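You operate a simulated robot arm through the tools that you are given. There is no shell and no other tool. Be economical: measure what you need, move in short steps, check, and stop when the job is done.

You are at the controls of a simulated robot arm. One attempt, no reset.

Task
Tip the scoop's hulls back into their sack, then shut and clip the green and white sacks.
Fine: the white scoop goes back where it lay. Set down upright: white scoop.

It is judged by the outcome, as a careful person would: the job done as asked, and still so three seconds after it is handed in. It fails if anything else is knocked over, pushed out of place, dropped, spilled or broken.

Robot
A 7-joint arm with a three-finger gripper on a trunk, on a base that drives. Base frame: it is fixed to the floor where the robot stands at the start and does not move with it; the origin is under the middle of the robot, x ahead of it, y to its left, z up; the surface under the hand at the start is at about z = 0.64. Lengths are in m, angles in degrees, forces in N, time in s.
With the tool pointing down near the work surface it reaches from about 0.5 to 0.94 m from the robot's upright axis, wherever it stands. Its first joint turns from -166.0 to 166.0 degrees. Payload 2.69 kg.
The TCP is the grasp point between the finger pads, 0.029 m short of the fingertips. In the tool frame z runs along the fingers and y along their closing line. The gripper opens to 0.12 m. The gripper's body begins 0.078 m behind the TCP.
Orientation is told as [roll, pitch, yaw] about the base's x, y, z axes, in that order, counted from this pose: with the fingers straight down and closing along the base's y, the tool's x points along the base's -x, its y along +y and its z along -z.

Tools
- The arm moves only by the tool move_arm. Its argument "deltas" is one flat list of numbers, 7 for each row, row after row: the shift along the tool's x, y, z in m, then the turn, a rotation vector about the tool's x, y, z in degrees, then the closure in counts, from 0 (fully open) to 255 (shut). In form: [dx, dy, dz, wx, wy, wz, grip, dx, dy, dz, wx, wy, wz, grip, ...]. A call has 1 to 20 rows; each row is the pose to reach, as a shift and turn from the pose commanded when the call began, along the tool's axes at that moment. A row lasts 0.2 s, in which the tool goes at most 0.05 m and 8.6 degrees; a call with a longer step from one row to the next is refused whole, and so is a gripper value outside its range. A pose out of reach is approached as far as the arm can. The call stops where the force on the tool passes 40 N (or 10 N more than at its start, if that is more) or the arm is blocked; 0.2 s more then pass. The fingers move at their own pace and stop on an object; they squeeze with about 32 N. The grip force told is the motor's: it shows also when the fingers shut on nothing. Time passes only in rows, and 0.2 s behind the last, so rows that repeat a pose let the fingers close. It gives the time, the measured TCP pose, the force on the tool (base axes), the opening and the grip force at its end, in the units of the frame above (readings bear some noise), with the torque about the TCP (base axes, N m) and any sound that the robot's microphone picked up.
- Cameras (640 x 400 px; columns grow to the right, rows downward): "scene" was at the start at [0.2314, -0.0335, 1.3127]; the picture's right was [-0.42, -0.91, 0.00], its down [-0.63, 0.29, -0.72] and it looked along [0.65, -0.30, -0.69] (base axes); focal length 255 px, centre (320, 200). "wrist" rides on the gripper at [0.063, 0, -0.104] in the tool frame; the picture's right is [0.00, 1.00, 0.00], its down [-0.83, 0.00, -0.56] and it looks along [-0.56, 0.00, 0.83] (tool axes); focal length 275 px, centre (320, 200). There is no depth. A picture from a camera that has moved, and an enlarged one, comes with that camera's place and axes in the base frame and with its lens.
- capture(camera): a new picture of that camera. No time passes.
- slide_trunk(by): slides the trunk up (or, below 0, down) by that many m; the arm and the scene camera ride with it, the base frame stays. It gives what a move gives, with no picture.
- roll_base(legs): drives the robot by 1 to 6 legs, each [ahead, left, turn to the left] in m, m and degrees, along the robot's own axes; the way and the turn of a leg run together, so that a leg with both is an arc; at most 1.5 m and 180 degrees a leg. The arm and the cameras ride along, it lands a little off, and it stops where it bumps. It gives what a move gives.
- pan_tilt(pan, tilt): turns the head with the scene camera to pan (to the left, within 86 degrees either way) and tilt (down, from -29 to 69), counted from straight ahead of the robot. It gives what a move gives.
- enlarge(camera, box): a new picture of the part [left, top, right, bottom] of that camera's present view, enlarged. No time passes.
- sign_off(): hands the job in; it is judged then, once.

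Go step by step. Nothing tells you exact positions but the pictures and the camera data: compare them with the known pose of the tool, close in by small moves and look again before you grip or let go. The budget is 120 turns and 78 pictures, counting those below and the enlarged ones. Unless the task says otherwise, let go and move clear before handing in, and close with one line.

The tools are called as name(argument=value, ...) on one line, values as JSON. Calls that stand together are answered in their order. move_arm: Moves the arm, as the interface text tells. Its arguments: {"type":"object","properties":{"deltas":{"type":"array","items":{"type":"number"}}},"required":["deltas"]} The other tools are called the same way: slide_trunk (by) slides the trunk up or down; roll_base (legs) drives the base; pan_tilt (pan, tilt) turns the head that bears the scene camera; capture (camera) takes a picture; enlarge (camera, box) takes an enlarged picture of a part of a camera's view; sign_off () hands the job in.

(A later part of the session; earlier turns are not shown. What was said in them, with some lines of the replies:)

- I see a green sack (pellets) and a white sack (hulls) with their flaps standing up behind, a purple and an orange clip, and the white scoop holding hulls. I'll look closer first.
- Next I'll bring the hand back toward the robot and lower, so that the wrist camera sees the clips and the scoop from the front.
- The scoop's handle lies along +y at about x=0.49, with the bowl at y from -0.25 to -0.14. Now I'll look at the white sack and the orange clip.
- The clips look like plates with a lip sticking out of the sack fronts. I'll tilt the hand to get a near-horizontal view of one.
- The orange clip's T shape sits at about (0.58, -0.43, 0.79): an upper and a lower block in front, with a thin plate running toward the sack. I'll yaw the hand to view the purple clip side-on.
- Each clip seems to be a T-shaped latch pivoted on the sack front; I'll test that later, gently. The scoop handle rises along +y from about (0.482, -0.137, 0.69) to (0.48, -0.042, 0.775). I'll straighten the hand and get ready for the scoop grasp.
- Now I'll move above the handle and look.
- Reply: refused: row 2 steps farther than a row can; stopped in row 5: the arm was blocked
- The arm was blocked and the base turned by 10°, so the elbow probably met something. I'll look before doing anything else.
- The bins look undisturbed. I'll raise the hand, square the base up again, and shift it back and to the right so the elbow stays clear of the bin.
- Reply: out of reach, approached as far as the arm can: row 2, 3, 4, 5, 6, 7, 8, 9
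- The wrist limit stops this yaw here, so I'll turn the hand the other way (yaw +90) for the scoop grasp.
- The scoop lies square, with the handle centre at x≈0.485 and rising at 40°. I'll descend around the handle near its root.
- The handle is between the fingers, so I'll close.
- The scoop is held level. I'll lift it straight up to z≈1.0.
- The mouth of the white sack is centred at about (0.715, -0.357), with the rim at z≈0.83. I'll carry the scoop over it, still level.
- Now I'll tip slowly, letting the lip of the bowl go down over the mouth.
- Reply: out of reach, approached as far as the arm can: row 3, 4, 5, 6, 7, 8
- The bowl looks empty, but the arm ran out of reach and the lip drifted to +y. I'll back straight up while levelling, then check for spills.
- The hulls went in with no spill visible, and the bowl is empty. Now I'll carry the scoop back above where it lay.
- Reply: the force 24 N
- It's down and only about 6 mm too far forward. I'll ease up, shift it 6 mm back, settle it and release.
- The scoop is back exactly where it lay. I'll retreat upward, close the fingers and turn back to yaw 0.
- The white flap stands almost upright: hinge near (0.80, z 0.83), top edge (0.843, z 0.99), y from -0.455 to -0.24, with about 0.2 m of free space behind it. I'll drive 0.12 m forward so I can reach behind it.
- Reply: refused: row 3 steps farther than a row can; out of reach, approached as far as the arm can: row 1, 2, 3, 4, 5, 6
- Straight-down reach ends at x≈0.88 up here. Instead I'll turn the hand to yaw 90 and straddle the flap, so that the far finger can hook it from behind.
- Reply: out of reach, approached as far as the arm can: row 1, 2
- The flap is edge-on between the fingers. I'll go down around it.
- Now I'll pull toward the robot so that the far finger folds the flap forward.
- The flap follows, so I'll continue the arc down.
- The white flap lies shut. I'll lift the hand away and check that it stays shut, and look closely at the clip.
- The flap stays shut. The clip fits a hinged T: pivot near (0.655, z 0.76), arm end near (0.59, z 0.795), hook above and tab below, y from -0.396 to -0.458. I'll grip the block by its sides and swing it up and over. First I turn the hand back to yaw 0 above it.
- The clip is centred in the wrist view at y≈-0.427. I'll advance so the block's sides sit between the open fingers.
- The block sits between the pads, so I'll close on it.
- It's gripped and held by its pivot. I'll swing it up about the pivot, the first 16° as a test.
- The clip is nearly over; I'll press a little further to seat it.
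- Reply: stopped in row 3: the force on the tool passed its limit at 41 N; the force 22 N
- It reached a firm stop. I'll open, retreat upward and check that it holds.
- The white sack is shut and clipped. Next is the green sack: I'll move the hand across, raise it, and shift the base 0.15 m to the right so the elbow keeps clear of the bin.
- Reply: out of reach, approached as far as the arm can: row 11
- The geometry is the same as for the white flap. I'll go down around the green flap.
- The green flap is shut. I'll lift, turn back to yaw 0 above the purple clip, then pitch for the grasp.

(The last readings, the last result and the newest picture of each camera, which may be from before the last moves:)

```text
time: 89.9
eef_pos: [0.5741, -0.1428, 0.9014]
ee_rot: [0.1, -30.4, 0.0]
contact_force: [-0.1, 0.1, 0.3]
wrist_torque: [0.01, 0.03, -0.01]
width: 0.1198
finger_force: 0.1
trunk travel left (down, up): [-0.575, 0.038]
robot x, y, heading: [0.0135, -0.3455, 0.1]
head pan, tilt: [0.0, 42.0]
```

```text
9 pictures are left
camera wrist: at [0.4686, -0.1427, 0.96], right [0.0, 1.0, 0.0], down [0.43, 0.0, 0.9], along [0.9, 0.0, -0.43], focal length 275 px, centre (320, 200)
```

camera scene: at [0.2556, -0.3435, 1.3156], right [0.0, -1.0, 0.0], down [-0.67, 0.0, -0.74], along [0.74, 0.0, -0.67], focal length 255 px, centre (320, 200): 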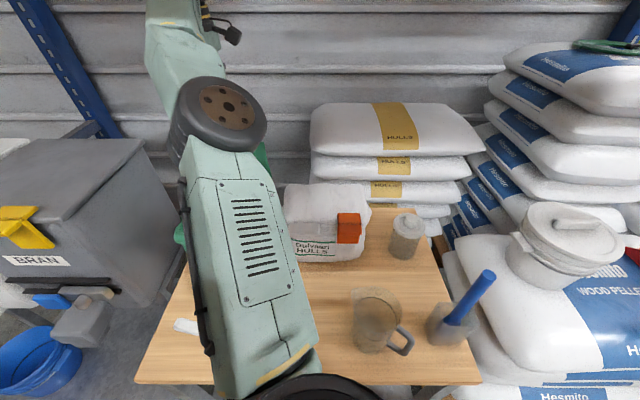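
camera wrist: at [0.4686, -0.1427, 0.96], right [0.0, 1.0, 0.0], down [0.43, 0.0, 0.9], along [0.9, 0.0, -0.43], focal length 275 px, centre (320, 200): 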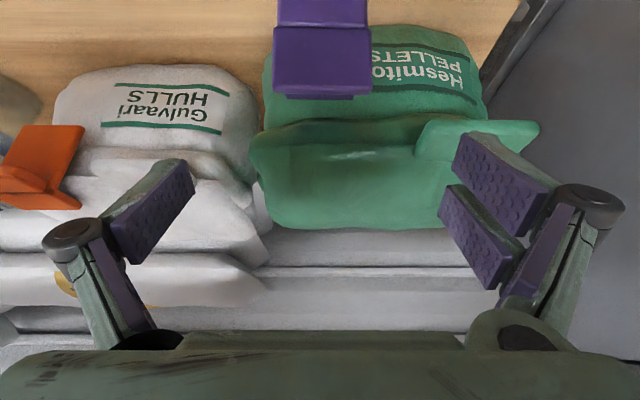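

The purple clip is centred, and a little lower and less tilted than the orange one was. I'll advance around it.

move_arm(deltas=[0.023, 0, 0.03, 0, 0, 0, 0, 0.0465, 0, 0.06, 0, 0, 0, 0, 0.0465, 0, 0.09, 0, 0, 0, 0, 0.0465, 0, 0.105, 0, 0, 0, 0])

capture(camera="wrist")

```text
time: 90.9
eef_pos: [0.5864, -0.1462, 0.7864]
ee_rot: [0.0, -30.4, 0.0]
contact_force: [0.1, -0.5, -0.7]
wrist_torque: [0.01, 0.01, 0.01]
width: 0.1197
finger_force: 0.0
trunk travel left (down, up): [-0.575, 0.038]
robot x, y, heading: [0.017, -0.3433, 0.1]
head pan, tilt: [0.0, 42.0]
```

```text
8 pictures are left
camera wrist: at [0.4804, -0.1455, 0.8459], right [0.0, 1.0, 0.0], down [0.44, 0.0, 0.9], along [0.9, 0.0, -0.44], focal length 275 px, centre (320, 200)
```

wrist: 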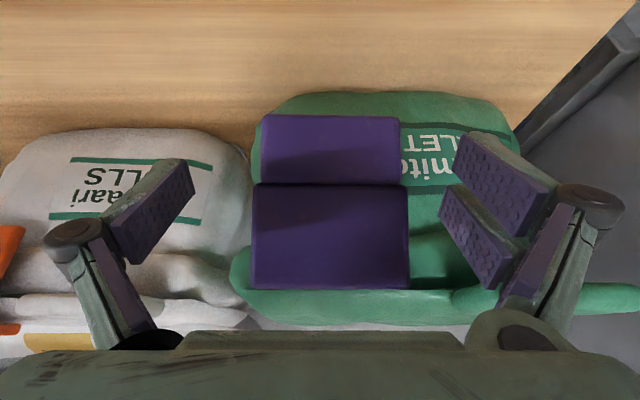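

The block's seam is at about (0.574, z 0.793), 1 cm nearer, so the pivot is about (0.642, z 0.765). I'll adjust and close.

move_arm(deltas=[0.001, 0.004, -0.0165, 0, 0, 0, 0, 0.001, 0.004, -0.0165, 0, 0, 0, 255, 0.001, 0.004, -0.0165, 0, 0, 0, 255, 0.001, 0.004, -0.0165, 0, 0, 0, 255, 0.001, 0.004, -0.0165, 0, 0, 0, 255, 0.001, 0.004, -0.0165, 0, 0, 0, 255, 0.001, 0.004, -0.0165, 0, 0, 0, 255])

```text
time: 92.5
eef_pos: [0.5753, -0.142, 0.8013]
ee_rot: [0.0, -30.3, 0.0]
contact_force: [-0.2, -0.7, 1.9]
wrist_torque: [-0.24, -0.03, -0.41]
width: 0.0593
finger_force: 31.8
trunk travel left (down, up): [-0.575, 0.038]
robot x, y, heading: [0.0155, -0.3432, 0.5]
head pan, tilt: [0.0, 42.0]
```

Gripped. The geometry about the pivot matches the orange clip's, so I'll use the same swing.

move_arm(deltas=[-0.0045, 0, -0.0023, 0, 4, 0, 255, -0.0091, 0, -0.0047, 0, 8, 0, 255, -0.014, 0, -0.0065, 0, 12, 0, 255, -0.0191, 0, -0.008, 0, 16, 0, 255])

move_arm(deltas=[-0.0047, 0, -0.0026, 0, 4, 0, 255, -0.0094, 0, -0.0049, 0, 8, 0, 255, -0.0144, 0, -0.0068, 0, 12, 0, 255, -0.0194, 0, -0.0083, 0, 16, 0, 255, -0.0246, 0, -0.0094, 0, 20, 0, 255, -0.0298, 0, -0.0103, 0, 24, 0, 255])

capture(camera="wrist")

```text
time: 93.5
eef_pos: [0.5883, -0.1435, 0.8184]
ee_rot: [0.0, -14.2, 0.0]
contact_force: [-10.4, -5.0, 0.6]
wrist_torque: [0.06, 0.4, -0.18]
width: 0.0591
finger_force: 31.4
trunk travel left (down, up): [-0.575, 0.038]
robot x, y, heading: [0.0144, -0.3435, 0.2]
head pan, tilt: [0.0, 42.0]
```

```text
time: 94.9
eef_pos: [0.6161, -0.1422, 0.8362]
ee_rot: [0.1, 9.6, 0.1]
contact_force: [-4.9, -0.1, 6.9]
wrist_torque: [-0.01, 0.02, -0.16]
width: 0.0594
finger_force: 31.9
trunk travel left (down, up): [-0.575, 0.038]
robot x, y, heading: [0.0165, -0.3463, 0.1]
head pan, tilt: [0.0, 42.0]
```

```text
7 pictures are left
camera wrist: at [0.5729, -0.1411, 0.949], right [-0.01, 1.0, 0.0], down [0.91, 0.0, 0.41], along [0.41, 0.01, -0.91], focal length 275 px, centre (320, 200)
```

wrist: 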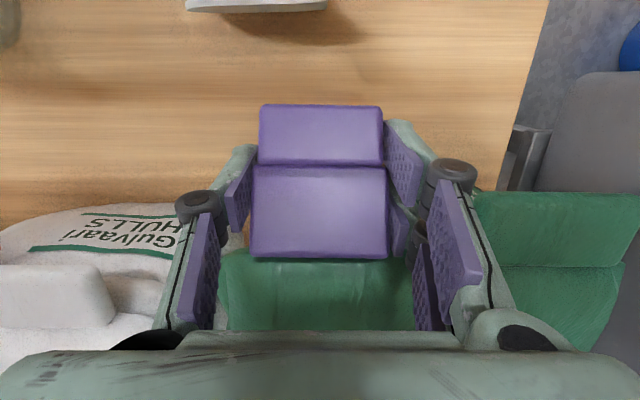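

Moving smoothly. Now the rest of the swing.

move_arm(deltas=[-0.0047, 0, -0.0025, 0, 4, 0, 255, -0.0094, 0, -0.0048, 0, 8, 0, 255, -0.0144, 0, -0.0066, 0, 12, 0, 255, -0.0194, 0, -0.0082, 0, 16, 0, 255, -0.0258, 0, -0.0096, 0, 21, 0, 255])

move_arm(deltas=[-0.0047, 0, -0.0024, 0, 4, 0, 255, -0.0094, 0, -0.0045, 0, 8, 0, 255, -0.014, 0, -0.005, 0, 12, 0, 255])

capture(camera="wrist")

```text
time: 96.1
eef_pos: [0.6419, -0.1421, 0.8411]
ee_rot: [0.2, 30.6, 0.4]
contact_force: [-8.5, 0.4, 13.9]
wrist_torque: [0.77, -0.9, 1.01]
width: 0.0589
finger_force: 32.3
trunk travel left (down, up): [-0.575, 0.038]
robot x, y, heading: [0.0166, -0.3458, 0.2]
head pan, tilt: [0.0, 42.0]
```

```text
time: 96.9
eef_pos: [0.6531, -0.1426, 0.8441]
ee_rot: [0.7, 41.9, 0.4]
contact_force: [-12.2, -5.6, 22.2]
wrist_torque: [1.66, -0.45, 0.46]
width: 0.0587
finger_force: 32.2
trunk travel left (down, up): [-0.575, 0.038]
robot x, y, heading: [0.0182, -0.3473, 0.2]
head pan, tilt: [0.0, 42.0]
stopped in row 3: the force on the tool passed its limit at 44 N (the readings are from after the stop); the commanded pose is now the measured one
```

```text
6 pictures are left
camera wrist: at [0.6776, -0.1419, 0.9635], right [0.0, 1.0, 0.01], down [0.99, 0.01, -0.14], along [-0.14, 0.01, -0.99], focal length 275 px, centre (320, 200)
```

wrist: 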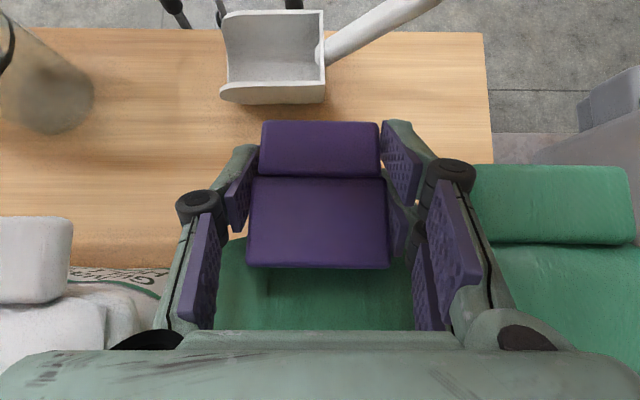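

Same firm stop as before. I'll release, retreat upward and check.

move_arm(deltas=[0, 0, 0, 0, 0, 0, 200, 0, 0, 0, 0, 0, 0, 100, 0, 0, 0, 0, 0, 0, 0, 0, 0, 0, 0, 0, 0, 0, 0, 0, 0, 0, 0, 0, 0, 0, 0, 0, 0, 0, 0, 0])

move_arm(deltas=[0.01, 0, -0.03, 0, 0, 0, 0, 0.025, 0, -0.06, 0, -7, 0, 0, 0.04, 0, -0.09, 0, -14, 0, 0, 0.06, 0, -0.12, 0, -21, 0, 0, 0.08, 0, -0.15, 0, -28, 0, 0, 0.1, 0, -0.18, 0, -35, 0, 0, 0.09, -0.03, -0.21, 0, -42, 0, 0])

capture(camera="scene")

capture(camera="wrist")

```text
time: 98.3
eef_pos: [0.6543, -0.1418, 0.8389]
ee_rot: [0.3, 41.7, 0.2]
contact_force: [0.5, 0.1, -0.1]
wrist_torque: [-0.02, 0.02, 0.01]
width: 0.1199
finger_force: 0.0
trunk travel left (down, up): [-0.575, 0.038]
robot x, y, heading: [0.0147, -0.345, 0.1]
head pan, tilt: [0.0, 42.0]
```

```text
time: 99.9
eef_pos: [0.7292, -0.1732, 1.054]
ee_rot: [0.2, -0.2, 0.0]
contact_force: [-0.7, -0.2, 0.4]
wrist_torque: [-0.01, -0.01, 0.04]
width: 0.1202
finger_force: 0.1
trunk travel left (down, up): [-0.575, 0.038]
robot x, y, heading: [0.0154, -0.3455, 0.3]
head pan, tilt: [0.0, 42.0]
```

```text
5 pictures are left
camera scene: at [0.2562, -0.344, 1.3154], right [0.0, -1.0, 0.0], down [-0.67, 0.0, -0.74], along [0.74, 0.0, -0.67], focal length 255 px, centre (320, 200)
```

scene: 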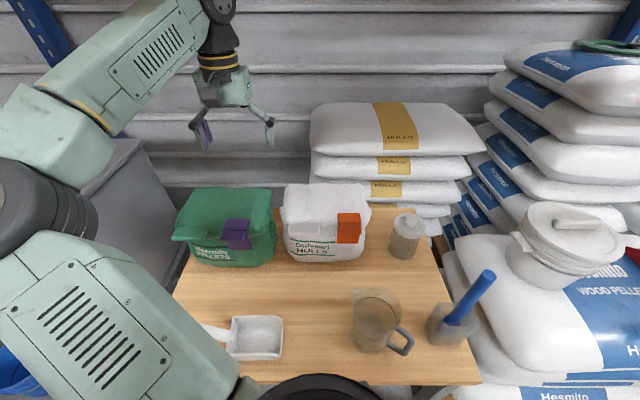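

```text
4 pictures are left
camera wrist: at [0.6667, -0.1727, 1.1585], right [0.0, 1.0, 0.0], down [0.83, 0.0, 0.56], along [0.56, 0.01, -0.83], focal length 275 px, centre (320, 200)
```

wrist: 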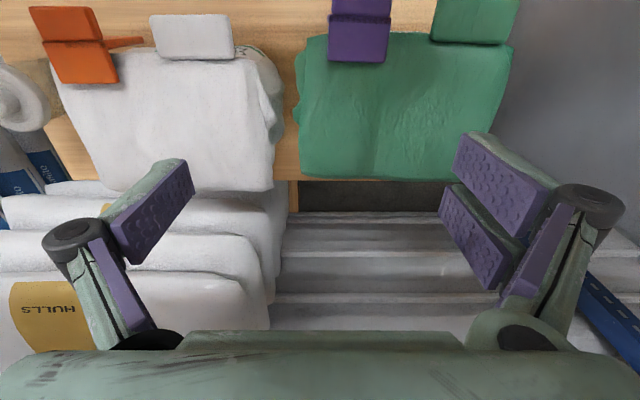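

enlarge(camera="scene", box=[160, 170, 380, 370])

```text
2.00 times, centred on (270, 270) of scene
camera zoom: at [0.2562, -0.344, 1.3154], right [0.0, -1.0, 0.0], down [-0.67, 0.0, -0.74], along [0.74, 0.0, -0.67], focal length 510 px, centre (420, 60)
```

zoom: 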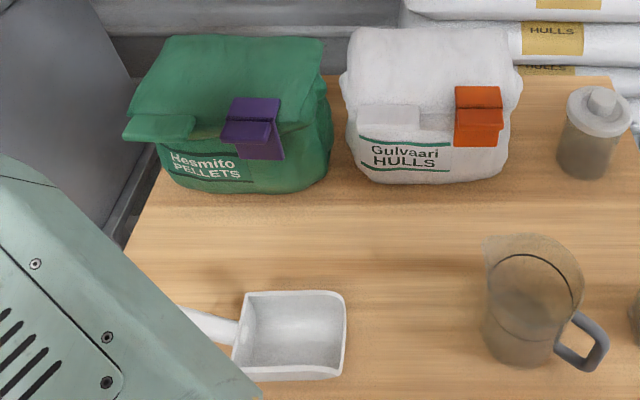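

Both sacks are shut with their clips hooked over the flaps. The scoop is empty and upright where it lay, nothing is spilled, and the hand is clear, so I'm handing in.

sign_off()

```text
The job is handed in.
```

The hulls are back in their white sack, the green and white sacks are both shut and clipped, and the white scoop sits upright where it lay. Early on, the arm was blocked and turned the base about 10°, probably by touching the BRAN bin. The bins looked undisturbed afterwards.
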